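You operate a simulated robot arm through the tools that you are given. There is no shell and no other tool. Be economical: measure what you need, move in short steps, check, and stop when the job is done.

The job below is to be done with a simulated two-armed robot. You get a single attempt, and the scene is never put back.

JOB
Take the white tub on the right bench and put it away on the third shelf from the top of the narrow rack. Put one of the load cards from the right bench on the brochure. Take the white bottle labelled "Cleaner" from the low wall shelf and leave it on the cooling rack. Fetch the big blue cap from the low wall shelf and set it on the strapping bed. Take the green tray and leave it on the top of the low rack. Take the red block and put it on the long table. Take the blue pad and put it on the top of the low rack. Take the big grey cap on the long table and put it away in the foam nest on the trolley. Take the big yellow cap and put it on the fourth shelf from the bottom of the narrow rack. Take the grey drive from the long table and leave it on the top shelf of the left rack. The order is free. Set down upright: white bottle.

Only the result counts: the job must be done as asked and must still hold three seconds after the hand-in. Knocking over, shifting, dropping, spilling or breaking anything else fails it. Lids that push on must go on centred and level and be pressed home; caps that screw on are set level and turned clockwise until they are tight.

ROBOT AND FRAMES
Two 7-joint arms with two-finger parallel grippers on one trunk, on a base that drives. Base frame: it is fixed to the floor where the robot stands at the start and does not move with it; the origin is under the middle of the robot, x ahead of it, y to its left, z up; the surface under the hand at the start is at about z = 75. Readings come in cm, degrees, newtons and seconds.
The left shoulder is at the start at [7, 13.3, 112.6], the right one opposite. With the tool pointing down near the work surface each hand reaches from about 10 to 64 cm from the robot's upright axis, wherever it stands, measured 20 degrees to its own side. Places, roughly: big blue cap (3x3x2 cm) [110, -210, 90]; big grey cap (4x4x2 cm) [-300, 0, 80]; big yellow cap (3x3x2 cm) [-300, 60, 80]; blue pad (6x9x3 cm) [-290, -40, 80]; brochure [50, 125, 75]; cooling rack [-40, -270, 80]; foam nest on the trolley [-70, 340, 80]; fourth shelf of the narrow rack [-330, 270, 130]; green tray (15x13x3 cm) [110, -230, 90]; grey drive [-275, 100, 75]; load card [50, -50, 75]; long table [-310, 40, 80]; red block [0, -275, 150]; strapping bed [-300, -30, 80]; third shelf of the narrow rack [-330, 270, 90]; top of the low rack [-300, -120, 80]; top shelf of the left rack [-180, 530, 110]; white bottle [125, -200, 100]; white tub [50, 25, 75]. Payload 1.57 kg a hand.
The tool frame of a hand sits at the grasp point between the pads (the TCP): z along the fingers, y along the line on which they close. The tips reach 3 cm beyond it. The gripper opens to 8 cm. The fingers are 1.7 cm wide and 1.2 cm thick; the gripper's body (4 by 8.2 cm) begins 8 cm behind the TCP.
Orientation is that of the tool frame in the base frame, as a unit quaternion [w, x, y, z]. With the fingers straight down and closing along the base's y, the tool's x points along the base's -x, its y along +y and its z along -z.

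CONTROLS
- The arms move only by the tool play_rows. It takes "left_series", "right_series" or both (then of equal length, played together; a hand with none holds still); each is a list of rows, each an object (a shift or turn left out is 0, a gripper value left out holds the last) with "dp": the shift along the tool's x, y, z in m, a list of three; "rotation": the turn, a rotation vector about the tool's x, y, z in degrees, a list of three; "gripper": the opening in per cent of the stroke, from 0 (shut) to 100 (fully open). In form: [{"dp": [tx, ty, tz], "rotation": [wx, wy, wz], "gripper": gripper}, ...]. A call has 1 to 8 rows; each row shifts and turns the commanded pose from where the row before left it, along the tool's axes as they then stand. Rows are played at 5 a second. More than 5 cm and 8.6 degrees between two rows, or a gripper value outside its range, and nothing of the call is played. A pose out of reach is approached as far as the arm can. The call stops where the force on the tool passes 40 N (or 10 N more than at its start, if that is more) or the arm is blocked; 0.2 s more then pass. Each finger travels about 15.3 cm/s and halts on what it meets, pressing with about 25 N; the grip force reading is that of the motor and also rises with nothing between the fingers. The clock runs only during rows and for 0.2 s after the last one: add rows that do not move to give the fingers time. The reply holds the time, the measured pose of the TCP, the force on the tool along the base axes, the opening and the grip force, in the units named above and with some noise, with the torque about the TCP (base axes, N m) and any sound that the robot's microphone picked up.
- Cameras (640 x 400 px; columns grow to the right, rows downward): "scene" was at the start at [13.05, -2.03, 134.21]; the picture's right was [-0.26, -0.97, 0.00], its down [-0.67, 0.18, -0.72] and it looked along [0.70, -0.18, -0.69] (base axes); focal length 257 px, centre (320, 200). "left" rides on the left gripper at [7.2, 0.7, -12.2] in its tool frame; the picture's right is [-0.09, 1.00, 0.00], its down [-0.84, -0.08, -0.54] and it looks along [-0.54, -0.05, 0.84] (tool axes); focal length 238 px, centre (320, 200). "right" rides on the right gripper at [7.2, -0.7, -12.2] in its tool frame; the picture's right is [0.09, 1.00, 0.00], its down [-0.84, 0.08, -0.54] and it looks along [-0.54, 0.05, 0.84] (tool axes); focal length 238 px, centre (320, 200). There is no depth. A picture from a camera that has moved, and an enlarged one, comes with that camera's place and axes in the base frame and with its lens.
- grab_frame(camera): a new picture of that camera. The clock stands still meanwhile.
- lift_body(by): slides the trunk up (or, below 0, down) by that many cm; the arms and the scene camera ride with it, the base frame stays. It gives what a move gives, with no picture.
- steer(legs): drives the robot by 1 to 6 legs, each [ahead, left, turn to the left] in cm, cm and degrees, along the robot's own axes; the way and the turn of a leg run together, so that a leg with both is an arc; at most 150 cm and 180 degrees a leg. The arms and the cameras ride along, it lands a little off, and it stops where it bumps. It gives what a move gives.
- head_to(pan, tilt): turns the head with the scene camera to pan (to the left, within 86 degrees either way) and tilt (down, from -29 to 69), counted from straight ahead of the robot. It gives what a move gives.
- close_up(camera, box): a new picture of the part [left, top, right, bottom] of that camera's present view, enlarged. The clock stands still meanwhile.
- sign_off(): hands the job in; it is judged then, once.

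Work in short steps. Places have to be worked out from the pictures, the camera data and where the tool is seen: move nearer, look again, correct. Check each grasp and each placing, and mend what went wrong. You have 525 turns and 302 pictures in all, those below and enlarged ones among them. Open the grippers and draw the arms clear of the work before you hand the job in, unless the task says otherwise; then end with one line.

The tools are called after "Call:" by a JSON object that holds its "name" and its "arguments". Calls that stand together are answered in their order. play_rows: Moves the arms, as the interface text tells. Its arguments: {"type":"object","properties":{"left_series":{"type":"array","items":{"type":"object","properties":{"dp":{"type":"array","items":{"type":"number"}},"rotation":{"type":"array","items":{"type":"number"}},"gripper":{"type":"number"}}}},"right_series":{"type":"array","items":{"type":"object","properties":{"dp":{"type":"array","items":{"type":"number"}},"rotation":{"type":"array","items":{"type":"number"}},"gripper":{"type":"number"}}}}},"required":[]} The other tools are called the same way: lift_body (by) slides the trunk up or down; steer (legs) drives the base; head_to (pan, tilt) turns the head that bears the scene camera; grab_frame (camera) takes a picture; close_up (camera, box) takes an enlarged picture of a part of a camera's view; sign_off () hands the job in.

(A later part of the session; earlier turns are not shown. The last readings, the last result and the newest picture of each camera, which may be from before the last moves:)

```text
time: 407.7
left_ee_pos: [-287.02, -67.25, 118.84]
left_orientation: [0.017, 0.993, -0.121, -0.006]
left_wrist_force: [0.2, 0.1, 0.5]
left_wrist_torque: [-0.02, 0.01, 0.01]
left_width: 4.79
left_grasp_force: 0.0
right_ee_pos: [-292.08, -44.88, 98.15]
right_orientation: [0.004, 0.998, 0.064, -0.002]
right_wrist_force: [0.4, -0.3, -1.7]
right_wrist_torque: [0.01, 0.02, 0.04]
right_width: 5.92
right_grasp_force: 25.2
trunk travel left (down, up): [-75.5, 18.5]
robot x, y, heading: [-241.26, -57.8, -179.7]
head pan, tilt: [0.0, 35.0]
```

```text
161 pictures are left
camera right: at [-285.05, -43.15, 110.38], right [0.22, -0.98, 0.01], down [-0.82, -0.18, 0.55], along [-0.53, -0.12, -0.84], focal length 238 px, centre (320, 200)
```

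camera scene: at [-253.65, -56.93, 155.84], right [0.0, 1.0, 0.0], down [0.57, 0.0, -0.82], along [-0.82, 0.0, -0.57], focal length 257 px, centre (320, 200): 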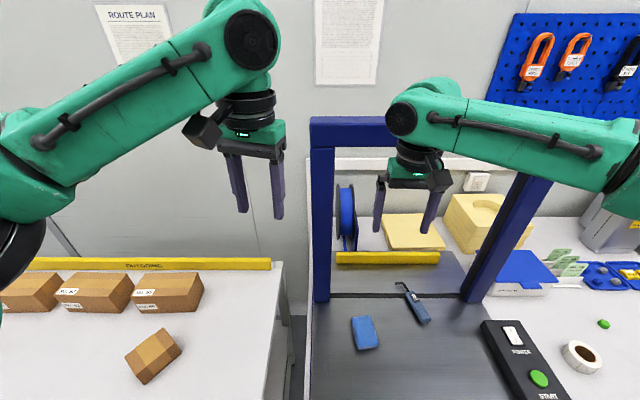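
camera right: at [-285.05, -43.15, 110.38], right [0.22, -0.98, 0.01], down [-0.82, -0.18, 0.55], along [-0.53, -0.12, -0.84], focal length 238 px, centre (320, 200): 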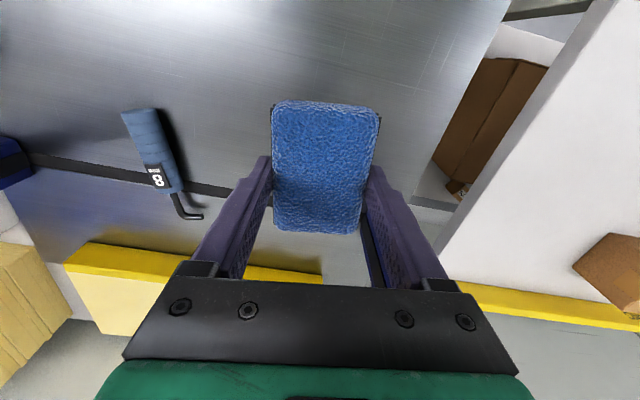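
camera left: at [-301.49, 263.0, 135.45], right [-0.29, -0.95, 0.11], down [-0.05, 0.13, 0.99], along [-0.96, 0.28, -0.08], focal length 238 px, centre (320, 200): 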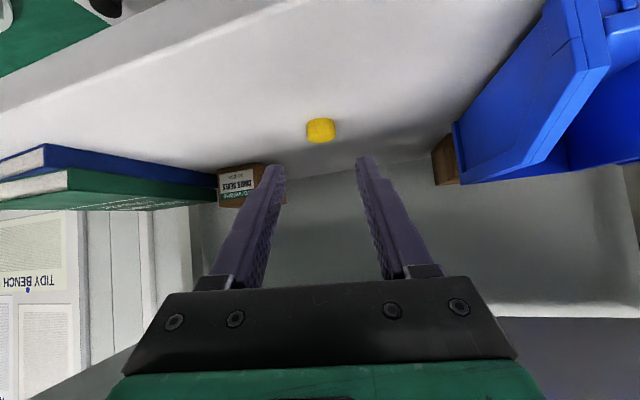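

The pad is held. I back 7 cm and strafe 38 cm left to the free corner of the low rack.

Call:
{"name": "steer", "arguments": {"legs": [[-7, 0, 0], [0, 38, 0]]}}

Call:
{"name": "grab_frame", "arguments": {"camera": "right"}}

Call:
{"name": "grab_frame", "arguments": {"camera": "scene"}}

```text
time: 410.7
left_ee_pos: [-280.03, -104.94, 118.89]
left_orientation: [0.016, 0.992, -0.121, -0.006]
left_wrist_force: [0.1, -0.2, 0.7]
left_wrist_torque: [0.0, 0.03, -0.01]
left_width: 4.8
left_grasp_force: 0.1
right_ee_pos: [-285.16, -82.65, 98.19]
right_orientation: [0.003, 0.998, 0.064, -0.003]
right_wrist_force: [-0.3, -0.4, -0.5]
right_wrist_torque: [0.0, -0.02, -0.02]
right_width: 5.9
right_grasp_force: 24.9
trunk travel left (down, up): [-75.5, 18.5]
robot x, y, heading: [-234.32, -96.28, -180.2]
head pan, tilt: [0.0, 35.0]
```

```text
160 pictures are left
camera right: at [-278.05, -80.94, 110.38], right [0.22, -0.98, 0.01], down [-0.82, -0.18, 0.55], along [-0.53, -0.13, -0.84], focal length 238 px, centre (320, 200)
```

right: 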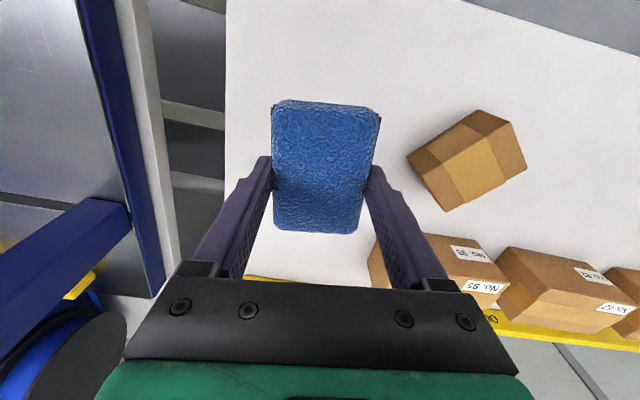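

```text
159 pictures are left
camera scene: at [-248.23, -95.69, 141.01], right [0.0, 1.0, 0.0], down [0.57, 0.0, -0.82], along [-0.82, 0.0, -0.57], focal length 257 px, centre (320, 200)
```

scene: 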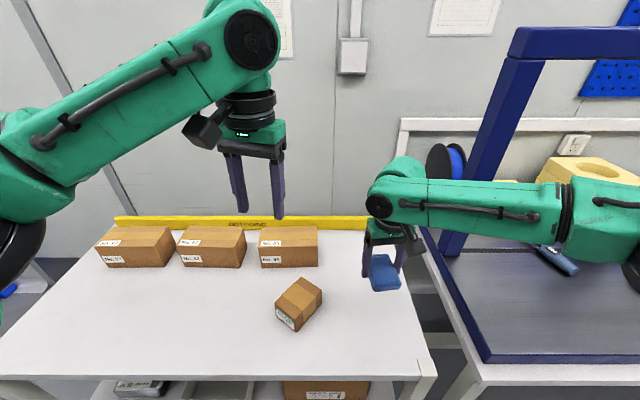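

There is clear room around the landing place. I lower the trunk.

Call:
{"name": "lift_body", "arguments": {"by": -13}}

Call:
{"name": "lift_body", "arguments": {"by": -1.5}}

```text
time: 412.2
left_ee_pos: [-280.01, -105.13, 105.86]
left_orientation: [0.016, 0.992, -0.121, -0.006]
left_wrist_force: [-0.2, 0.0, 0.1]
left_wrist_torque: [0.02, 0.01, 0.02]
left_width: 4.79
left_grasp_force: 0.0
right_ee_pos: [-285.03, -82.72, 85.21]
right_orientation: [0.003, 0.998, 0.065, -0.002]
right_wrist_force: [-0.7, 0.7, -0.9]
right_wrist_torque: [-0.03, 0.03, -0.03]
right_width: 5.9
right_grasp_force: 25.2
trunk travel left (down, up): [-62.5, 31.5]
robot x, y, heading: [-234.58, -95.89, -179.8]
head pan, tilt: [0.0, 35.0]
```

```text
time: 412.9
left_ee_pos: [-279.99, -104.94, 104.32]
left_orientation: [0.016, 0.992, -0.122, -0.005]
left_wrist_force: [0.7, -0.4, 1.3]
left_wrist_torque: [-0.01, 0.02, 0.02]
left_width: 4.78
left_grasp_force: 0.1
right_ee_pos: [-285.11, -82.9, 83.75]
right_orientation: [0.004, 0.998, 0.065, -0.002]
right_wrist_force: [-0.6, -0.5, -1.0]
right_wrist_torque: [-0.03, -0.04, 0.0]
right_width: 5.87
right_grasp_force: 25.0
trunk travel left (down, up): [-61.0, 33.0]
robot x, y, heading: [-234.49, -96.14, -179.9]
head pan, tilt: [0.0, 35.0]
```

Call:
{"name": "lift_body", "arguments": {"by": -1.2}}

Call:
{"name": "lift_body", "arguments": {"by": -1}}

Call:
{"name": "grab_frame", "arguments": {"camera": "right"}}

```text
time: 413.5
left_ee_pos: [-279.69, -105.21, 103.36]
left_orientation: [0.016, 0.992, -0.121, -0.007]
left_wrist_force: [-1.1, -0.6, -0.4]
left_wrist_torque: [-0.04, 0.04, 0.0]
left_width: 4.84
left_grasp_force: 0.0
right_ee_pos: [-285.01, -82.75, 83.01]
right_orientation: [0.002, 0.998, 0.064, -0.007]
right_wrist_force: [-2.2, 4.3, 31.3]
right_wrist_torque: [1.07, -0.33, 0.07]
right_width: 5.9
right_grasp_force: 25.5
trunk travel left (down, up): [-59.8, 34.2]
robot x, y, heading: [-234.23, -95.67, -179.8]
head pan, tilt: [0.0, 35.0]
```

```text
time: 413.8
left_ee_pos: [-279.78, -105.08, 103.24]
left_orientation: [0.015, 0.993, -0.121, -0.007]
left_wrist_force: [0.2, 0.5, 0.0]
left_wrist_torque: [-0.02, -0.01, 0.0]
left_width: 4.81
left_grasp_force: 0.0
right_ee_pos: [-285.12, -82.77, 83.09]
right_orientation: [0.002, 0.998, 0.064, -0.008]
right_wrist_force: [8.2, 1.0, 11.6]
right_wrist_torque: [0.47, -0.43, -0.35]
right_width: 5.88
right_grasp_force: 24.5
trunk travel left (down, up): [-59.7, 34.3]
robot x, y, heading: [-234.61, -95.96, -179.7]
head pan, tilt: [0.0, 35.0]
stopped: the force on the tool passed its limit at 47 N (the readings are from after the stop); the commanded pose is now the measured one
```

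```text
158 pictures are left
camera right: at [-277.87, -81.06, 95.13], right [0.22, -0.98, 0.0], down [-0.81, -0.18, 0.56], along [-0.54, -0.12, -0.83], focal length 238 px, centre (320, 200)
```

right: 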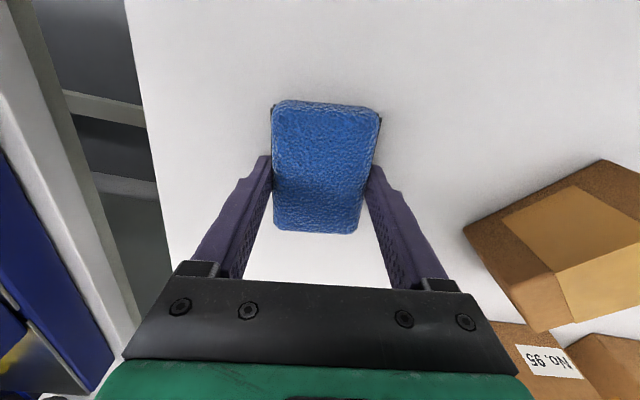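

The pad is down on the low rack (z ≈ 80). I ease up slightly, open, and lift off.

Call:
{"name": "lift_body", "arguments": {"by": 0.3}}

Call:
{"name": "play_rows", "arguments": {"right_series": [{"gripper": 100}, {"gripper": 100}, {"gripper": 100}, {"dp": [0, 0, 0]}]}}

Call:
{"name": "lift_body", "arguments": {"by": 15}}

Call:
{"name": "grab_frame", "arguments": {"camera": "scene"}}

```text
time: 414.3
left_ee_pos: [-280.04, -105.06, 103.32]
left_orientation: [0.016, 0.993, -0.121, -0.005]
left_wrist_force: [-0.1, -0.6, -0.5]
left_wrist_torque: [-0.02, -0.03, 0.0]
left_width: 4.78
left_grasp_force: 0.0
right_ee_pos: [-285.39, -82.75, 82.96]
right_orientation: [0.003, 0.998, 0.065, -0.008]
right_wrist_force: [-0.6, 0.3, -0.8]
right_wrist_torque: [0.02, -0.03, 0.02]
right_width: 5.88
right_grasp_force: 25.5
trunk travel left (down, up): [-60.0, 34.0]
robot x, y, heading: [-234.58, -95.89, -180.1]
head pan, tilt: [0.0, 35.0]
```

```text
time: 415.3
left_ee_pos: [-280.18, -105.11, 103.4]
left_orientation: [0.016, 0.993, -0.12, -0.005]
left_wrist_force: [0.2, -0.6, 0.1]
left_wrist_torque: [0.0, -0.01, 0.0]
left_width: 4.81
left_grasp_force: 0.1
right_ee_pos: [-285.42, -82.81, 83.05]
right_orientation: [0.003, 0.998, 0.064, -0.007]
right_wrist_force: [-0.4, -0.8, 0.9]
right_wrist_torque: [0.0, 0.01, 0.01]
right_width: 8.0
right_grasp_force: 0.2
trunk travel left (down, up): [-60.0, 34.0]
robot x, y, heading: [-234.67, -95.61, -180.0]
head pan, tilt: [0.0, 35.0]
```

```text
time: 417.1
left_ee_pos: [-280.05, -104.98, 118.39]
left_orientation: [0.016, 0.992, -0.121, -0.006]
left_wrist_force: [-0.5, 0.3, 0.3]
left_wrist_torque: [-0.01, -0.04, 0.01]
left_width: 4.8
left_grasp_force: 0.1
right_ee_pos: [-285.2, -82.74, 98.03]
right_orientation: [0.003, 0.998, 0.063, -0.007]
right_wrist_force: [-0.1, 0.0, 0.2]
right_wrist_torque: [-0.02, 0.01, -0.01]
right_width: 8.02
right_grasp_force: 0.0
trunk travel left (down, up): [-75.0, 19.0]
robot x, y, heading: [-234.63, -95.91, -180.0]
head pan, tilt: [0.0, 35.0]
```

```text
157 pictures are left
camera scene: at [-248.26, -95.81, 140.51], right [0.0, 1.0, 0.0], down [0.57, 0.0, -0.82], along [-0.82, 0.0, -0.57], focal length 257 px, centre (320, 200)
```

scene: 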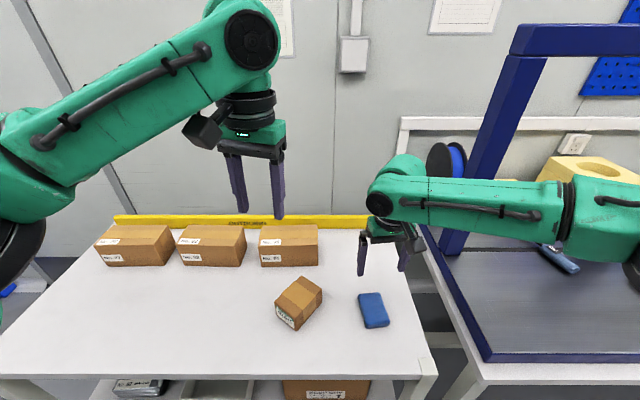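

The pad lies on the low rack. Now to the other side: I turn round and drive toward the low wall shelf, then look.

Call:
{"name": "steer", "arguments": {"legs": [[-60, 0, 0], [0, 0, 180], [0, -90, 0], [110, 0, 0]]}}

Call:
{"name": "head_to", "arguments": {"pan": 0, "tilt": 15}}

Call:
{"name": "grab_frame", "arguments": {"camera": "scene"}}

Call:
{"name": "head_to", "arguments": {"pan": -60, "tilt": 15}}

Call:
{"name": "grab_frame", "arguments": {"camera": "scene"}}

```text
time: 437.4
left_ee_pos: [-19.74, -176.21, 118.41]
left_orientation: [0.005, 0.115, 0.993, 0.017]
left_wrist_force: [0.4, 0.3, 0.4]
left_wrist_torque: [0.0, 0.0, -0.01]
left_width: 4.79
left_grasp_force: 0.1
right_ee_pos: [-14.05, -198.35, 98.19]
right_orientation: [0.008, -0.069, 0.998, 0.003]
right_wrist_force: [-0.1, -0.1, 0.7]
right_wrist_torque: [-0.01, 0.0, 0.04]
right_width: 8.0
right_grasp_force: 0.2
trunk travel left (down, up): [-75.0, 19.0]
robot x, y, heading: [-65.07, -186.12, 0.9]
head pan, tilt: [0.0, 35.0]
```

```text
time: 438.2
left_ee_pos: [-19.61, -176.04, 118.25]
left_orientation: [0.005, 0.116, 0.993, 0.016]
left_wrist_force: [0.0, 0.9, 0.8]
left_wrist_torque: [0.01, 0.01, 0.01]
left_width: 4.8
left_grasp_force: 0.0
right_ee_pos: [-14.07, -198.36, 98.11]
right_orientation: [0.006, -0.069, 0.998, 0.004]
right_wrist_force: [-0.3, -1.2, 0.5]
right_wrist_torque: [-0.01, -0.01, -0.01]
right_width: 8.0
right_grasp_force: 0.0
trunk travel left (down, up): [-75.0, 19.0]
robot x, y, heading: [-65.16, -185.73, 0.7]
head pan, tilt: [0.0, 15.0]
```

```text
156 pictures are left
camera scene: at [-50.63, -185.48, 143.7], right [0.01, -1.0, 0.0], down [-0.26, 0.0, -0.97], along [0.97, 0.01, -0.26], focal length 257 px, centre (320, 200)
```

scene: 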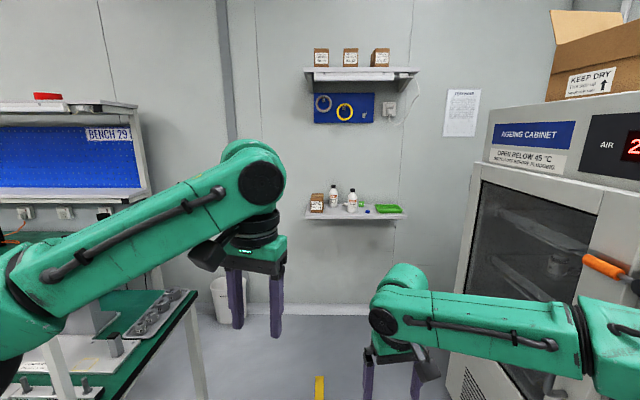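

```text
time: 439.5
left_ee_pos: [-19.6, -176.09, 118.42]
left_orientation: [0.006, 0.115, 0.993, 0.016]
left_wrist_force: [0.6, 0.5, 0.1]
left_wrist_torque: [0.01, 0.0, 0.0]
left_width: 4.8
left_grasp_force: 0.2
right_ee_pos: [-14.03, -198.39, 98.08]
right_orientation: [0.007, -0.068, 0.998, 0.003]
right_wrist_force: [0.1, 0.4, -0.7]
right_wrist_torque: [0.0, -0.04, 0.01]
right_width: 7.99
right_grasp_force: 0.0
trunk travel left (down, up): [-75.0, 19.0]
robot x, y, heading: [-64.7, -185.66, 0.7]
head pan, tilt: [-60.0, 15.0]
```

```text
155 pictures are left
camera scene: at [-55.21, -193.61, 143.71], right [-0.86, -0.51, 0.0], down [-0.13, 0.22, -0.97], along [0.49, -0.83, -0.26], focal length 257 px, centre (320, 200)
```

scene: 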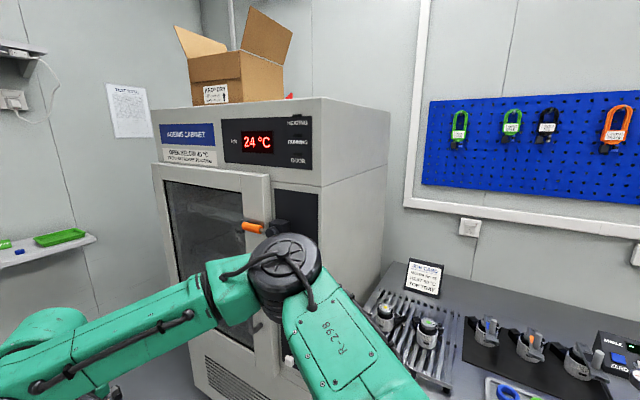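

I zoom in on the wall shelf and on the cabinet top with the cooling rack.

Call:
{"name": "close_up", "arguments": {"camera": "scene", "box": [170, 40, 410, 190]}}

Call:
{"name": "close_up", "arguments": {"camera": "scene", "box": [350, 250, 510, 390]}}

Call:
{"name": "head_to", "arguments": {"pan": 0, "tilt": 15}}

Call:
{"name": "close_up", "arguments": {"camera": "scene", "box": [290, 170, 430, 240]}}

```text
2.67 times, centred on (290, 115) of scene
camera zoom: at [-55.21, -193.61, 143.71], right [-0.86, -0.51, 0.0], down [-0.13, 0.22, -0.97], along [0.49, -0.83, -0.26], focal length 684 px, centre (400, 427)
```

zoom: 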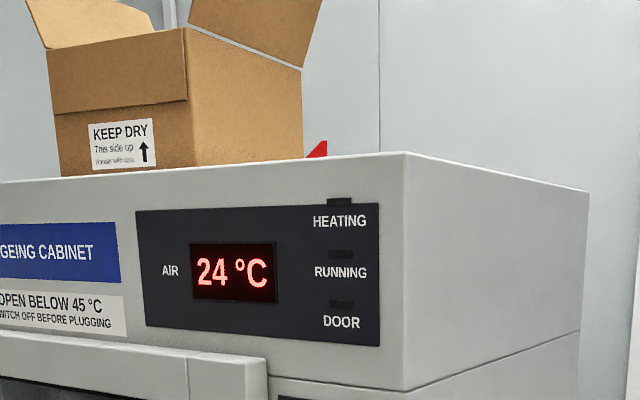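

```text
2.86 times, centred on (430, 320) of scene
camera zoom: at [-55.21, -193.61, 143.71], right [-0.86, -0.51, 0.0], down [-0.13, 0.22, -0.97], along [0.49, -0.83, -0.26], focal length 733 px, centre (6, -143)
```

zoom: 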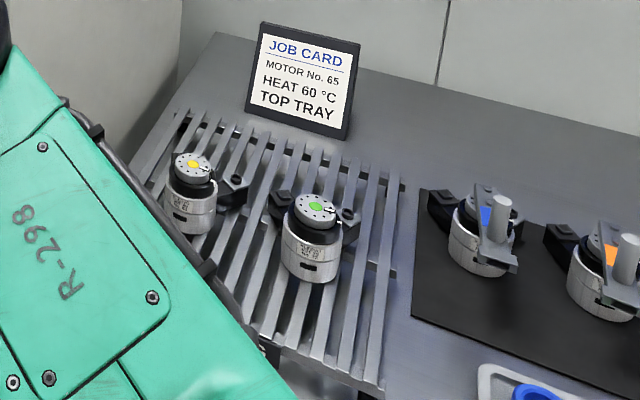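

```text
time: 440.8
left_ee_pos: [-19.68, -176.16, 118.39]
left_orientation: [0.006, 0.116, 0.993, 0.016]
left_wrist_force: [-0.5, -0.4, 0.5]
left_wrist_torque: [-0.02, 0.01, 0.04]
left_width: 4.8
left_grasp_force: 0.0
right_ee_pos: [-14.13, -198.36, 98.02]
right_orientation: [0.006, -0.069, 0.998, 0.003]
right_wrist_force: [0.7, 0.2, 0.3]
right_wrist_torque: [0.0, 0.02, 0.0]
right_width: 8.0
right_grasp_force: 0.1
trunk travel left (down, up): [-75.0, 19.0]
robot x, y, heading: [-65.21, -185.7, 0.9]
head pan, tilt: [0.0, 15.0]
```

```text
4.57 times, centred on (360, 205) of scene
camera zoom: at [-50.65, -185.49, 143.71], right [0.01, -1.0, 0.0], down [-0.26, 0.0, -0.97], along [0.97, 0.01, -0.26], focal length 1173 px, centre (137, 177)
```

zoom: 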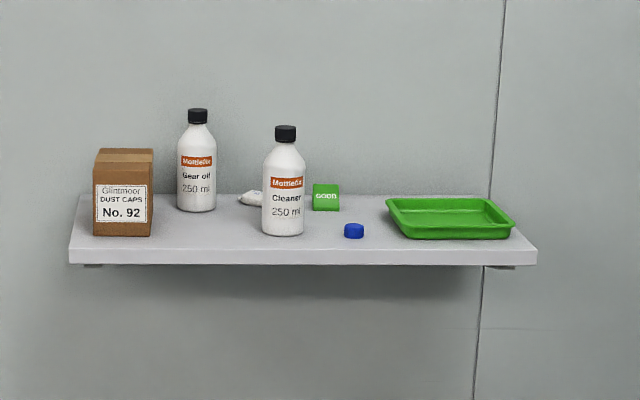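

The "Cleaner" bottle is the front one at about (116, -205.5), the blue cap at about (116, -216), the tray at y ≈ -232. I drive up to x ≈ 40, staying short of the shelf (front x ≈ 110), with the right hand pulled back.

Call:
{"name": "play_rows", "arguments": {"right_series": [{"dp": [0.035, -0.025, -0.02]}, {"dp": [0.035, -0.025, -0.02]}, {"dp": [0.035, -0.025, -0.02]}, {"dp": [0.035, -0.025, -0.02]}, {"dp": [0.035, -0.025, -0.02]}, {"dp": [0, 0, 0]}]}}

Call:
{"name": "steer", "arguments": {"legs": [[0, -18, -0.8], [105, 0, 0]]}}

Call:
{"name": "head_to", "arguments": {"pan": -5, "tilt": 30}}

Call:
{"name": "grab_frame", "arguments": {"camera": "scene"}}

```text
time: 442.2
left_ee_pos: [-19.57, -175.99, 118.35]
left_orientation: [0.006, 0.115, 0.993, 0.015]
left_wrist_force: [0.2, -0.6, -0.7]
left_wrist_torque: [0.03, 0.0, 0.0]
left_width: 4.78
left_grasp_force: 0.0
right_ee_pos: [-29.9, -213.3, 107.65]
right_orientation: [0.007, -0.07, 0.998, 0.003]
right_wrist_force: [0.6, 0.5, 0.7]
right_wrist_torque: [-0.02, 0.04, 0.02]
right_width: 8.0
right_grasp_force: 0.1
trunk travel left (down, up): [-75.0, 19.0]
robot x, y, heading: [-65.19, -185.79, 0.7]
head pan, tilt: [0.0, 15.0]
```

```text
time: 446.3
left_ee_pos: [27.6, -194.27, 118.49]
left_orientation: [0.008, 0.126, 0.992, 0.014]
left_wrist_force: [-1.2, -0.5, -1.1]
left_wrist_torque: [0.02, 0.01, -0.03]
left_width: 4.82
left_grasp_force: 0.1
right_ee_pos: [16.31, -231.52, 108.2]
right_orientation: [0.01, -0.058, 0.998, 0.002]
right_wrist_force: [-0.5, -0.1, 0.5]
right_wrist_torque: [-0.01, 0.02, -0.03]
right_width: 8.01
right_grasp_force: 0.1
trunk travel left (down, up): [-75.0, 19.0]
robot x, y, heading: [-17.19, -203.5, -0.8]
head pan, tilt: [0.0, 15.0]
stopped in leg 2: the robot was blocked; the commanded pose is now the measured one
```

```text
time: 447.0
left_ee_pos: [27.32, -194.3, 118.57]
left_orientation: [0.009, 0.126, 0.992, 0.012]
left_wrist_force: [0.3, -0.3, 1.0]
left_wrist_torque: [0.02, -0.01, 0.03]
left_width: 4.8
left_grasp_force: 0.0
right_ee_pos: [16.36, -231.51, 108.17]
right_orientation: [0.011, -0.057, 0.998, 0.002]
right_wrist_force: [0.6, 0.0, -0.6]
right_wrist_torque: [0.0, 0.03, 0.05]
right_width: 8.0
right_grasp_force: 0.0
trunk travel left (down, up): [-75.0, 19.0]
robot x, y, heading: [-17.28, -203.73, -0.3]
head pan, tilt: [-5.0, 30.0]
```

```text
151 pictures are left
camera scene: at [-4.41, -203.67, 141.44], right [-0.1, -1.0, 0.01], down [-0.49, 0.04, -0.87], along [0.87, -0.09, -0.49], focal length 257 px, centre (320, 200)
```

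scene: 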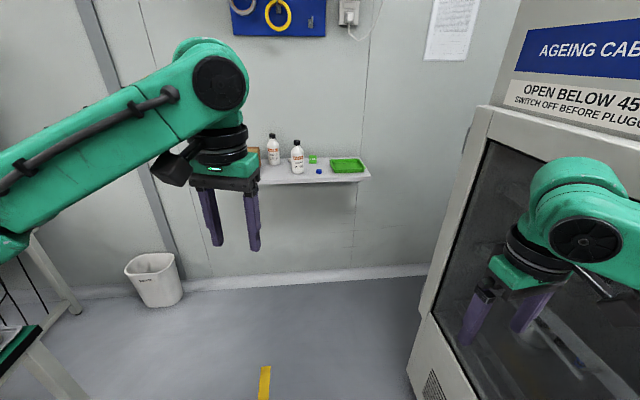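

The right elbow ran into the cabinet front. I strafe 22 cm left, away from it, and check the cabinet.

Call:
{"name": "steer", "arguments": {"legs": [[-6, 0, 0], [0, 24, 0]]}}

Call:
{"name": "head_to", "arguments": {"pan": -70, "tilt": 20}}

Call:
{"name": "grab_frame", "arguments": {"camera": "scene"}}

```text
time: 449.4
left_ee_pos: [22.66, -171.17, 118.14]
left_orientation: [0.004, 0.125, 0.992, 0.017]
left_wrist_force: [0.1, 0.7, -0.4]
left_wrist_torque: [0.03, 0.01, 0.01]
left_width: 4.8
left_grasp_force: 0.1
right_ee_pos: [11.54, -208.14, 107.6]
right_orientation: [0.006, -0.058, 0.998, 0.006]
right_wrist_force: [-0.3, 0.0, 0.1]
right_wrist_torque: [0.0, 0.01, -0.01]
right_width: 7.96
right_grasp_force: 0.0
trunk travel left (down, up): [-75.0, 19.0]
robot x, y, heading: [-22.92, -179.78, -0.4]
head pan, tilt: [-5.0, 30.0]
```

```text
time: 450.7
left_ee_pos: [22.68, -170.94, 118.17]
left_orientation: [0.004, 0.125, 0.992, 0.016]
left_wrist_force: [0.6, -0.5, 0.4]
left_wrist_torque: [0.01, 0.02, 0.01]
left_width: 4.82
left_grasp_force: 0.1
right_ee_pos: [11.67, -208.02, 107.64]
right_orientation: [0.006, -0.059, 0.998, 0.006]
right_wrist_force: [0.5, -0.3, -1.3]
right_wrist_torque: [0.01, 0.0, 0.05]
right_width: 8.01
right_grasp_force: 0.0
trunk travel left (down, up): [-75.0, 19.0]
robot x, y, heading: [-22.87, -179.37, -0.9]
head pan, tilt: [-70.0, 20.0]
```

```text
150 pictures are left
camera scene: at [-14.72, -188.41, 142.9], right [-0.94, -0.33, 0.0], down [-0.11, 0.32, -0.94], along [0.31, -0.89, -0.34], focal length 257 px, centre (320, 200)
```

scene: 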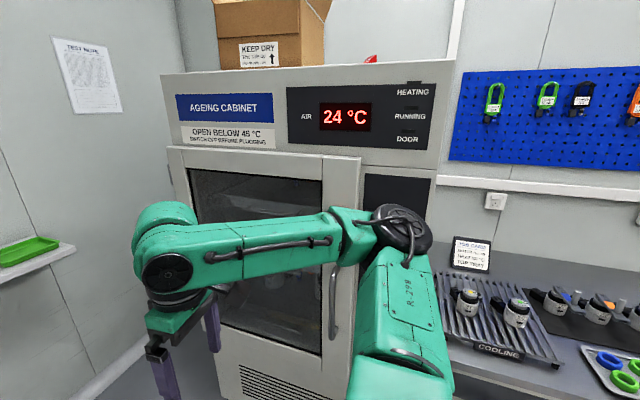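

The cabinet is unharmed. I drive along y = -180 to x ≈ 55 and look at the shelf.

Call:
{"name": "steer", "arguments": {"legs": [[78, 0, 0.6]]}}

Call:
{"name": "head_to", "arguments": {"pan": -20, "tilt": 35}}

Call:
{"name": "grab_frame", "arguments": {"camera": "scene"}}

```text
time: 454.9
left_ee_pos: [99.95, -171.13, 118.3]
left_orientation: [0.004, 0.122, 0.992, 0.016]
left_wrist_force: [-0.2, 0.4, -0.5]
left_wrist_torque: [0.01, -0.01, -0.01]
left_width: 4.79
left_grasp_force: 0.0
right_ee_pos: [89.2, -208.25, 107.62]
right_orientation: [0.006, -0.063, 0.998, 0.006]
right_wrist_force: [0.3, -0.1, -0.5]
right_wrist_torque: [-0.01, 0.01, -0.01]
right_width: 8.0
right_grasp_force: 0.1
trunk travel left (down, up): [-75.0, 19.0]
robot x, y, heading: [54.43, -180.16, -0.2]
head pan, tilt: [-70.0, 20.0]
```

```text
time: 456.1
left_ee_pos: [100.15, -171.13, 118.31]
left_orientation: [0.004, 0.122, 0.992, 0.016]
left_wrist_force: [0.0, 0.5, -1.3]
left_wrist_torque: [0.0, 0.0, 0.02]
left_width: 4.81
left_grasp_force: 0.1
right_ee_pos: [89.32, -208.16, 107.57]
right_orientation: [0.007, -0.062, 0.998, 0.006]
right_wrist_force: [0.0, 0.5, -0.4]
right_wrist_torque: [0.01, 0.0, -0.04]
right_width: 8.02
right_grasp_force: 0.0
trunk travel left (down, up): [-75.0, 19.0]
robot x, y, heading: [54.33, -179.93, -0.0]
head pan, tilt: [-20.0, 35.0]
```

```text
149 pictures are left
camera scene: at [67.89, -183.1, 140.52], right [-0.34, -0.94, 0.0], down [-0.54, 0.2, -0.82], along [0.77, -0.28, -0.57], focal length 257 px, centre (320, 200)
```

scene: 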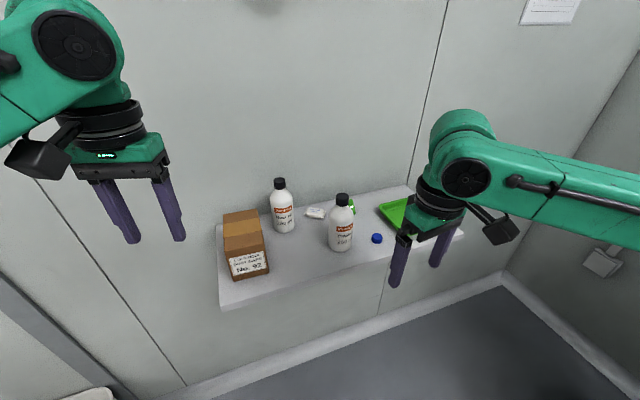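

Cleaner bottle ≈ (115, -206), blue cap ≈ (112, -216). I strafe right 25 cm and go 9 cm ahead, and open the left gripper.

Call:
{"name": "steer", "arguments": {"legs": [[0, -25, 0], [9, 0, 0]]}}

Call:
{"name": "play_rows", "arguments": {"left_series": [{"dp": [-0.02, -0.03, 0], "gripper": 100}, {"dp": [-0.02, -0.03, 0]}, {"dp": [0, -0.03, 0]}, {"dp": [0, 0, 0]}]}}

Call:
{"name": "grab_frame", "arguments": {"camera": "left"}}

Call:
{"name": "grab_frame", "arguments": {"camera": "scene"}}

```text
time: 458.6
left_ee_pos: [108.83, -195.96, 118.4]
left_orientation: [0.005, 0.122, 0.992, 0.016]
left_wrist_force: [0.3, -0.4, -0.3]
left_wrist_torque: [0.0, 0.0, 0.01]
left_width: 4.81
left_grasp_force: 0.0
right_ee_pos: [98.15, -233.16, 107.73]
right_orientation: [0.007, -0.064, 0.998, 0.006]
right_wrist_force: [0.4, 0.0, -0.3]
right_wrist_torque: [0.02, -0.01, -0.01]
right_width: 7.99
right_grasp_force: 0.1
trunk travel left (down, up): [-75.0, 19.0]
robot x, y, heading: [63.49, -205.08, -0.1]
head pan, tilt: [-20.0, 35.0]
```

```text
time: 459.6
left_ee_pos: [110.58, -205.78, 117.95]
left_orientation: [0.005, 0.122, 0.992, 0.016]
left_wrist_force: [-0.9, 0.4, 0.5]
left_wrist_torque: [0.0, 0.0, -0.03]
left_width: 8.0
left_grasp_force: 0.1
right_ee_pos: [98.12, -233.16, 107.72]
right_orientation: [0.005, -0.063, 0.998, 0.005]
right_wrist_force: [0.0, 1.1, -0.1]
right_wrist_torque: [-0.03, 0.01, 0.0]
right_width: 7.97
right_grasp_force: 0.0
trunk travel left (down, up): [-75.0, 19.0]
robot x, y, heading: [63.3, -204.89, -0.1]
head pan, tilt: [-20.0, 35.0]
```

```text
148 pictures are left
camera left: at [103.81, -203.76, 130.08], right [0.33, 0.94, 0.03], down [0.79, -0.29, 0.54], along [0.52, -0.15, -0.84], focal length 238 px, centre (320, 200)
```

left: 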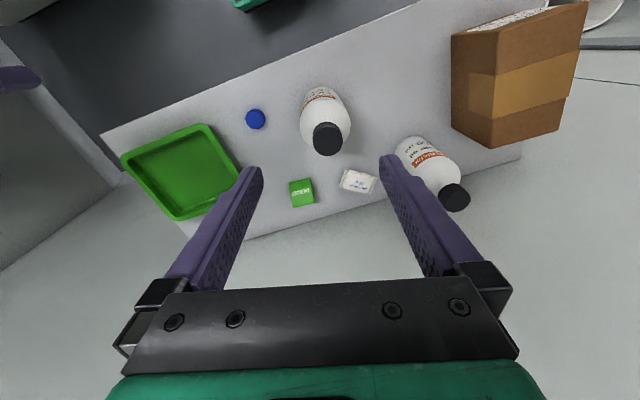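

```text
147 pictures are left
camera scene: at [76.79, -207.94, 140.52], right [-0.34, -0.94, 0.0], down [-0.54, 0.2, -0.82], along [0.77, -0.28, -0.57], focal length 257 px, centre (320, 200)
```

scene: 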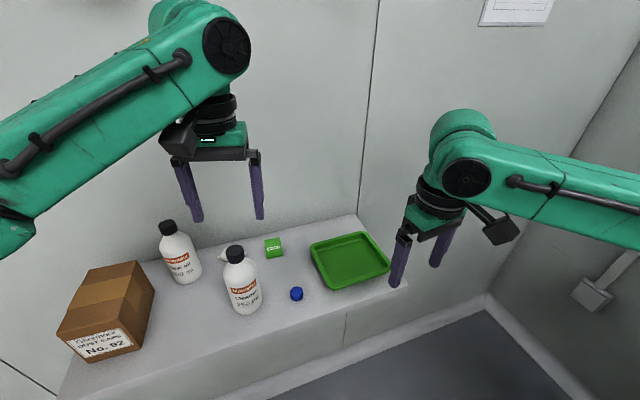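

The bottle's axis is at (112.2, -204.6). I centre over it and descend halfway.

Call:
{"name": "play_rows", "arguments": {"left_series": [{"dp": [-0.0126, 0.0155, 0]}, {"dp": [0, 0, 0.03]}, {"dp": [0, 0, 0.03]}, {"dp": [0, 0, 0]}]}}

Call:
{"name": "grab_frame", "arguments": {"camera": "left"}}

```text
time: 460.6
left_ee_pos: [112.45, -204.25, 111.93]
left_orientation: [0.005, 0.123, 0.992, 0.016]
left_wrist_force: [-0.1, 0.2, -0.2]
left_wrist_torque: [-0.02, 0.01, 0.04]
left_width: 8.0
left_grasp_force: 0.1
right_ee_pos: [98.21, -233.28, 107.67]
right_orientation: [0.006, -0.063, 0.998, 0.006]
right_wrist_force: [-0.1, -0.2, -0.3]
right_wrist_torque: [0.03, 0.01, 0.03]
right_width: 8.01
right_grasp_force: 0.0
trunk travel left (down, up): [-75.0, 19.0]
robot x, y, heading: [63.71, -205.24, 0.0]
head pan, tilt: [-20.0, 35.0]
```

```text
146 pictures are left
camera left: at [105.49, -202.37, 124.14], right [0.33, 0.94, 0.03], down [0.79, -0.29, 0.54], along [0.52, -0.15, -0.84], focal length 238 px, centre (320, 200)
```

left: 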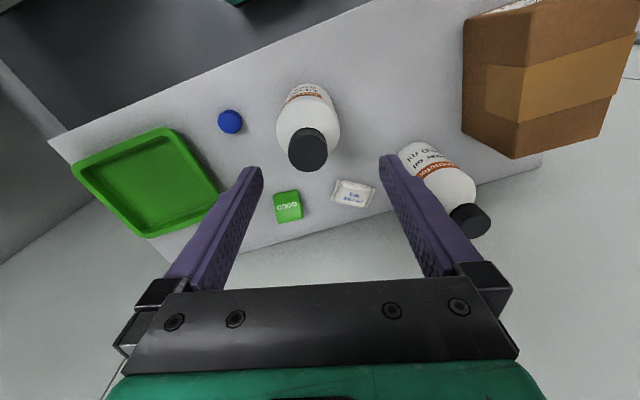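

Small correction (-1.0, -0.8), then down to grip height, z ≈ 99.5.

Call:
{"name": "play_rows", "arguments": {"left_series": [{"dp": [0.008, -0.0097, 0.01]}, {"dp": [0, -0.001, 0.03]}, {"dp": [0, -0.001, 0.03]}, {"dp": [0, 0, 0]}]}}

Call:
{"name": "grab_frame", "arguments": {"camera": "left"}}

```text
time: 461.6
left_ee_pos: [111.45, -204.98, 105.03]
left_orientation: [0.004, 0.123, 0.992, 0.016]
left_wrist_force: [0.5, 0.0, -0.7]
left_wrist_torque: [0.02, -0.01, 0.0]
left_width: 8.02
left_grasp_force: 0.1
right_ee_pos: [98.17, -233.11, 107.66]
right_orientation: [0.006, -0.062, 0.998, 0.006]
right_wrist_force: [-0.4, -0.5, -0.4]
right_wrist_torque: [0.02, 0.03, 0.01]
right_width: 8.0
right_grasp_force: 0.1
trunk travel left (down, up): [-75.0, 19.0]
robot x, y, heading: [63.23, -205.01, -0.1]
head pan, tilt: [-20.0, 35.0]
```

```text
145 pictures are left
camera left: at [104.49, -203.17, 117.13], right [0.33, 0.94, 0.03], down [0.79, -0.29, 0.54], along [0.52, -0.15, -0.84], focal length 238 px, centre (320, 200)
```

left: 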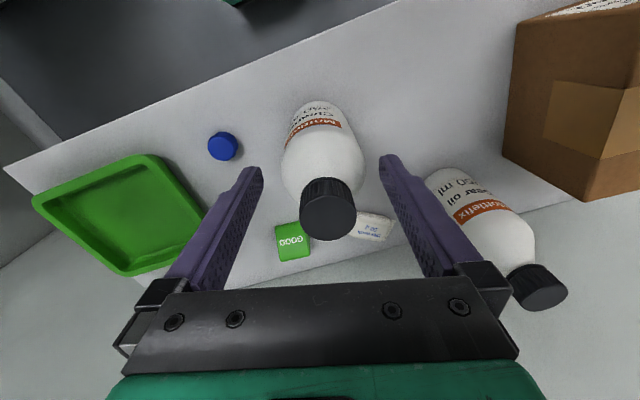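

Call:
{"name": "play_rows", "arguments": {"left_series": [{"dp": [0, 0.003, 0.02]}, {"dp": [0, 0, 0.02]}, {"dp": [0, 0, 0.013]}, {"gripper": 0}, {"gripper": 0}, {"gripper": 0}, {"dp": [0, 0, 0]}]}}

Call:
{"name": "grab_frame", "arguments": {"camera": "left"}}

```text
time: 463.2
left_ee_pos: [111.57, -204.59, 99.81]
left_orientation: [0.004, 0.12, 0.993, 0.016]
left_wrist_force: [1.8, -2.2, 4.5]
left_wrist_torque: [-0.32, -0.07, 0.02]
left_width: 5.88
left_grasp_force: 25.3
right_ee_pos: [98.17, -233.21, 107.68]
right_orientation: [0.006, -0.063, 0.998, 0.006]
right_wrist_force: [0.5, 0.4, -0.2]
right_wrist_torque: [0.0, 0.02, 0.01]
right_width: 7.99
right_grasp_force: 0.1
trunk travel left (down, up): [-75.0, 19.0]
robot x, y, heading: [63.48, -205.14, 0.2]
head pan, tilt: [-20.0, 35.0]
```

```text
144 pictures are left
camera left: at [104.6, -202.7, 111.88], right [0.33, 0.94, 0.03], down [0.79, -0.29, 0.54], along [0.52, -0.15, -0.84], focal length 238 px, centre (320, 200)
```

left: 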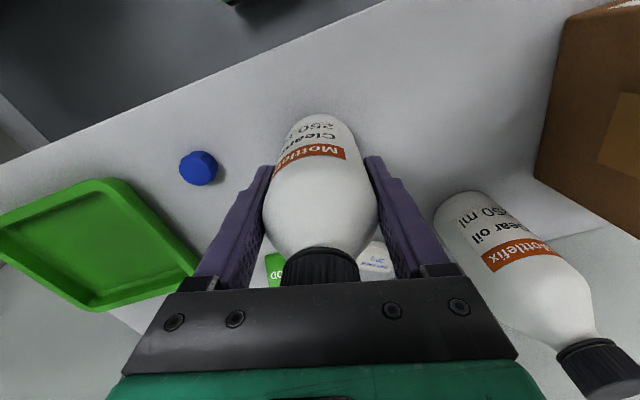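

The bottle is gripped. I lift it 12 cm and look.

Call:
{"name": "play_rows", "arguments": {"left_series": [{"dp": [0, 0, -0.03]}, {"dp": [0, 0, -0.03]}, {"dp": [0, 0, -0.03]}, {"dp": [0, 0, -0.03]}, {"dp": [0, 0, 0]}]}}

Call:
{"name": "grab_frame", "arguments": {"camera": "scene"}}

```text
time: 464.4
left_ee_pos: [111.49, -205.05, 111.66]
left_orientation: [0.003, 0.121, 0.993, 0.017]
left_wrist_force: [0.1, -0.5, -2.8]
left_wrist_torque: [0.02, 0.05, -0.03]
left_width: 5.85
left_grasp_force: 25.3
right_ee_pos: [98.25, -233.2, 107.66]
right_orientation: [0.006, -0.063, 0.998, 0.005]
right_wrist_force: [-0.5, 0.2, 0.3]
right_wrist_torque: [-0.02, -0.03, 0.0]
right_width: 8.02
right_grasp_force: 0.0
trunk travel left (down, up): [-75.0, 19.0]
robot x, y, heading: [63.57, -205.2, 0.1]
head pan, tilt: [-20.0, 35.0]
```

```text
143 pictures are left
camera scene: at [76.93, -207.99, 140.5], right [-0.34, -0.94, 0.0], down [-0.54, 0.2, -0.82], along [0.77, -0.28, -0.57], focal length 257 px, centre (320, 200)
```

scene: 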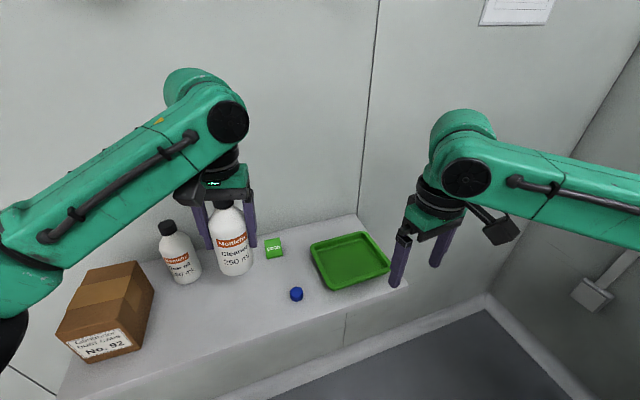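

The bottle is held upright. I move it aside to the left, then bring the right hand over the blue cap (111.5, -215).

Call:
{"name": "play_rows", "arguments": {"left_series": [{"dp": [0.0228, 0.0294, -0.005]}, {"dp": [0.0228, 0.0294, -0.005]}, {"dp": [0.0228, 0.0294, -0.005]}, {"dp": [0.0228, 0.0294, 0]}, {"dp": [0.0228, 0.0294, 0]}, {"dp": [0, 0, 0]}, {"dp": [0, 0, 0]}, {"dp": [0, 0, 0]}], "right_series": [{"dp": [0, 0, 0]}, {"dp": [0, 0, 0]}, {"dp": [-0.031, 0.0328, 0]}, {"dp": [-0.031, 0.0328, 0]}, {"dp": [-0.031, 0.0328, 0]}, {"dp": [-0.031, 0.0328, 0]}, {"dp": [-0.031, 0.0328, 0]}, {"dp": [0, 0, 0]}]}}

Call:
{"name": "grab_frame", "arguments": {"camera": "right"}}

```text
time: 466.2
left_ee_pos: [103.78, -188.09, 113.61]
left_orientation: [0.004, 0.122, 0.992, 0.016]
left_wrist_force: [0.1, 0.4, -2.1]
left_wrist_torque: [-0.01, 0.0, -0.02]
left_width: 5.88
left_grasp_force: 24.4
right_ee_pos: [111.53, -215.01, 107.98]
right_orientation: [0.007, -0.062, 0.998, 0.005]
right_wrist_force: [-0.5, -0.4, -0.1]
right_wrist_torque: [0.03, -0.04, -0.02]
right_width: 7.98
right_grasp_force: 0.1
trunk travel left (down, up): [-75.0, 19.0]
robot x, y, heading: [63.48, -205.59, -0.1]
head pan, tilt: [-20.0, 35.0]
```

```text
142 pictures are left
camera right: at [104.23, -216.62, 120.17], right [-0.21, 0.98, 0.01], down [0.81, 0.17, 0.55], along [0.54, 0.13, -0.83], focal length 238 px, centre (320, 200)
```

right: 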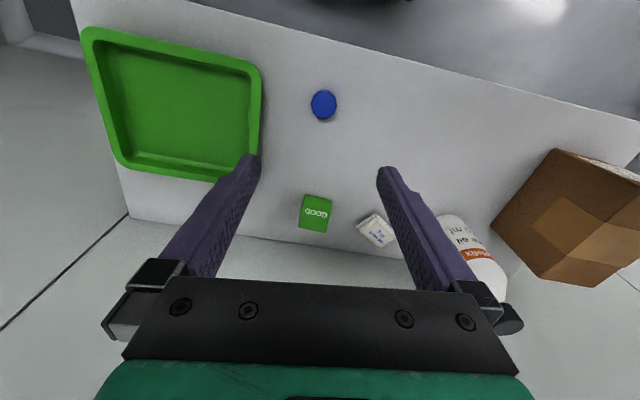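

Blue cap at (110, -214.6). I narrow the gripper, centre, and descend.

Call:
{"name": "play_rows", "arguments": {"right_series": [{"dp": [0.0144, 0.0059, 0], "gripper": 60}, {"dp": [0, 0, 0.03]}, {"dp": [0, 0, 0.03]}, {"dp": [0, 0, 0.02]}, {"dp": [0, 0, 0]}]}}

Call:
{"name": "grab_frame", "arguments": {"camera": "right"}}

```text
time: 467.4
left_ee_pos: [103.8, -187.99, 113.58]
left_orientation: [0.004, 0.121, 0.993, 0.016]
left_wrist_force: [0.6, -0.2, -2.7]
left_wrist_torque: [0.03, 0.01, 0.04]
left_width: 5.85
left_grasp_force: 25.0
right_ee_pos: [110.15, -214.46, 99.95]
right_orientation: [0.006, -0.063, 0.998, 0.006]
right_wrist_force: [0.9, -1.1, -1.4]
right_wrist_torque: [0.04, 0.0, 0.0]
right_width: 4.82
right_grasp_force: 0.0
trunk travel left (down, up): [-75.0, 19.0]
robot x, y, heading: [63.72, -205.16, 0.0]
head pan, tilt: [-20.0, 35.0]
```

```text
141 pictures are left
camera right: at [102.92, -216.05, 112.06], right [-0.22, 0.98, 0.01], down [0.81, 0.18, 0.55], along [0.54, 0.13, -0.83], focal length 238 px, centre (320, 200)
```

right: 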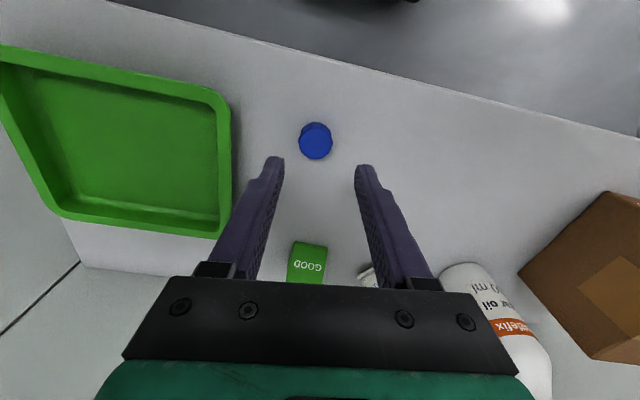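

Call:
{"name": "lift_body", "arguments": {"by": -5.5}}

Call:
{"name": "grab_frame", "arguments": {"camera": "right"}}

```text
time: 468.5
left_ee_pos: [103.61, -188.12, 108.13]
left_orientation: [0.005, 0.122, 0.992, 0.017]
left_wrist_force: [-0.1, -0.6, -2.6]
left_wrist_torque: [0.02, -0.01, -0.02]
left_width: 5.85
left_grasp_force: 24.9
right_ee_pos: [110.17, -214.41, 95.03]
right_orientation: [0.013, -0.063, 0.998, 0.005]
right_wrist_force: [-4.6, -1.1, 9.4]
right_wrist_torque: [-0.29, 0.2, -0.17]
right_width: 4.79
right_grasp_force: 0.1
trunk travel left (down, up): [-69.5, 24.5]
robot x, y, heading: [63.69, -205.24, -0.1]
head pan, tilt: [-20.0, 35.0]
stopped: the force on the tool passed its limit at 41 N (the readings are from after the stop); the commanded pose is now the measured one
```

```text
140 pictures are left
camera right: at [102.77, -216.08, 107.08], right [-0.22, 0.98, 0.01], down [0.81, 0.17, 0.56], along [0.55, 0.13, -0.83], focal length 238 px, centre (320, 200)
```

right: 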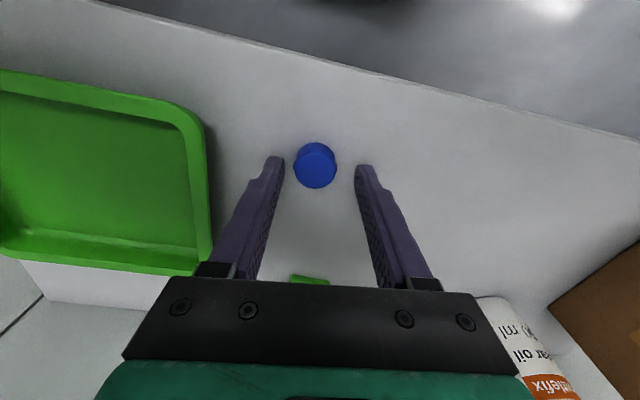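

The tips touched the shelf (z ≈ 92). I rise 5 mm, close on the cap, and lift.

Call:
{"name": "lift_body", "arguments": {"by": 0.8}}

Call:
{"name": "play_rows", "arguments": {"right_series": [{"gripper": 0}, {"gripper": 0}, {"gripper": 0}, {"dp": [0, 0, 0]}]}}

Call:
{"name": "lift_body", "arguments": {"by": 15}}

Call:
{"name": "grab_frame", "arguments": {"camera": "right"}}

```text
time: 469.1
left_ee_pos: [103.89, -188.0, 108.98]
left_orientation: [0.004, 0.121, 0.992, 0.016]
left_wrist_force: [-0.2, -0.7, -2.3]
left_wrist_torque: [-0.02, -0.03, 0.01]
left_width: 5.9
left_grasp_force: 25.0
right_ee_pos: [110.3, -214.34, 95.71]
right_orientation: [0.012, -0.062, 0.998, 0.005]
right_wrist_force: [-0.4, 0.2, -0.4]
right_wrist_torque: [0.01, 0.02, 0.01]
right_width: 4.8
right_grasp_force: 0.1
trunk travel left (down, up): [-70.3, 23.7]
robot x, y, heading: [63.41, -205.21, -0.3]
head pan, tilt: [-20.0, 35.0]
```

```text
time: 470.1
left_ee_pos: [103.91, -188.02, 108.93]
left_orientation: [0.004, 0.122, 0.992, 0.016]
left_wrist_force: [0.4, 0.3, -1.8]
left_wrist_torque: [0.01, 0.03, -0.02]
left_width: 5.87
left_grasp_force: 24.7
right_ee_pos: [110.4, -214.33, 95.55]
right_orientation: [0.012, -0.063, 0.998, 0.006]
right_wrist_force: [-0.2, 1.3, 1.4]
right_wrist_torque: [0.0, 0.01, -0.02]
right_width: 2.41
right_grasp_force: 25.2
trunk travel left (down, up): [-70.3, 23.7]
robot x, y, heading: [63.24, -205.29, -0.3]
head pan, tilt: [-20.0, 35.0]
```

```text
time: 471.8
left_ee_pos: [103.95, -188.07, 123.96]
left_orientation: [0.004, 0.122, 0.992, 0.017]
left_wrist_force: [-1.0, 0.8, -1.7]
left_wrist_torque: [-0.01, 0.01, -0.01]
left_width: 5.88
left_grasp_force: 25.3
right_ee_pos: [110.46, -214.43, 110.63]
right_orientation: [0.011, -0.062, 0.998, 0.006]
right_wrist_force: [0.0, 0.3, 0.0]
right_wrist_torque: [0.0, 0.04, 0.02]
right_width: 2.43
right_grasp_force: 24.6
trunk travel left (down, up): [-85.3, 8.7]
robot x, y, heading: [63.69, -205.34, -0.2]
head pan, tilt: [-20.0, 35.0]
```

```text
139 pictures are left
camera right: at [103.08, -216.04, 122.73], right [-0.22, 0.98, 0.01], down [0.81, 0.17, 0.56], along [0.55, 0.13, -0.83], focal length 238 px, centre (320, 200)
```

right: 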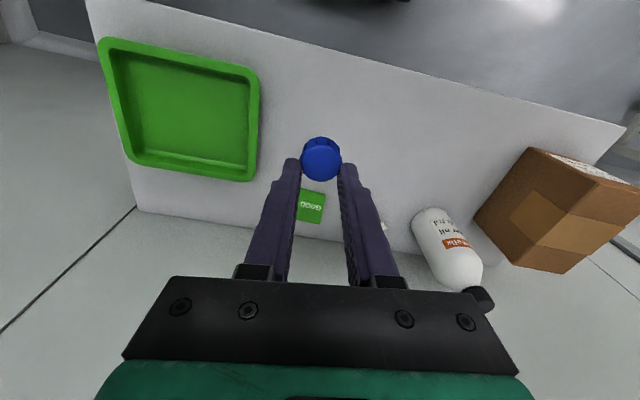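

The blue cap is held too. I leave the shelf, go back, and turn to face the cooling rack.

Call:
{"name": "steer", "arguments": {"legs": [[-8, 0, 0], [0, 26, 0], [-105, 0, 0], [0, 0, -90]]}}

Call:
{"name": "head_to", "arguments": {"pan": 0, "tilt": 30}}

Call:
{"name": "grab_frame", "arguments": {"camera": "scene"}}

```text
time: 483.1
left_ee_pos: [-31.11, -219.32, 123.89]
left_orientation: [0.014, 0.783, 0.622, 0.009]
left_wrist_force: [0.1, -0.6, -2.9]
left_wrist_torque: [-0.04, 0.01, -0.01]
left_width: 5.89
left_grasp_force: 25.5
right_ee_pos: [-57.2, -226.35, 110.67]
right_orientation: [0.012, 0.656, 0.755, -0.004]
right_wrist_force: [0.1, -0.4, 0.0]
right_wrist_torque: [-0.01, -0.04, 0.03]
right_width: 2.42
right_grasp_force: 24.9
trunk travel left (down, up): [-85.3, 8.7]
robot x, y, heading: [-48.83, -179.08, -89.4]
head pan, tilt: [-20.0, 35.0]
```

```text
time: 483.9
left_ee_pos: [-31.14, -219.39, 123.9]
left_orientation: [0.014, 0.783, 0.622, 0.008]
left_wrist_force: [0.0, -0.9, -2.0]
left_wrist_torque: [0.03, 0.04, 0.01]
left_width: 5.86
left_grasp_force: 25.3
right_ee_pos: [-57.45, -226.27, 110.52]
right_orientation: [0.011, 0.656, 0.755, -0.004]
right_wrist_force: [0.1, 0.2, 0.8]
right_wrist_torque: [0.02, 0.0, 0.0]
right_width: 2.4
right_grasp_force: 24.6
trunk travel left (down, up): [-85.3, 8.7]
robot x, y, heading: [-48.76, -179.27, -89.1]
head pan, tilt: [0.0, 30.0]
```

```text
138 pictures are left
camera scene: at [-48.46, -193.24, 151.64], right [-1.0, -0.01, 0.0], down [-0.01, 0.5, -0.87], along [0.01, -0.87, -0.5], focal length 257 px, centre (320, 200)
```

scene: 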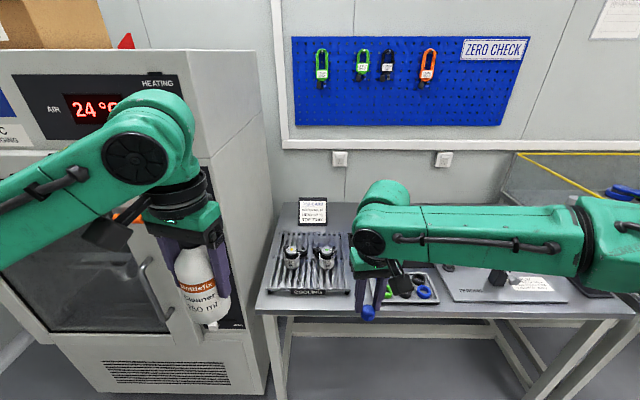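

Call:
{"name": "close_up", "arguments": {"camera": "scene", "box": [220, 190, 400, 310]}}

```text
3.33 times, centred on (310, 250) of scene
camera zoom: at [-48.46, -193.24, 151.64], right [-1.0, -0.01, 0.0], down [-0.01, 0.5, -0.87], along [0.01, -0.87, -0.5], focal length 856 px, centre (353, 33)
```

zoom: 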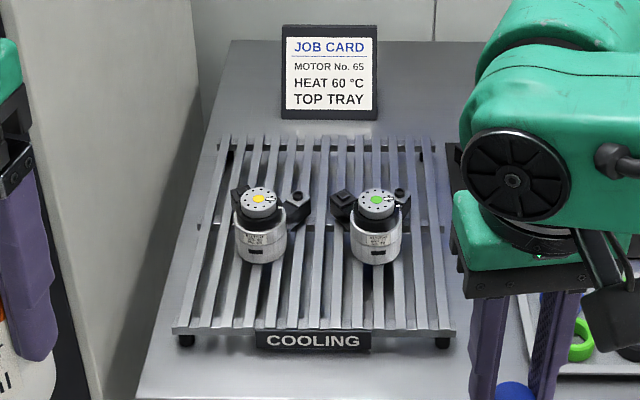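

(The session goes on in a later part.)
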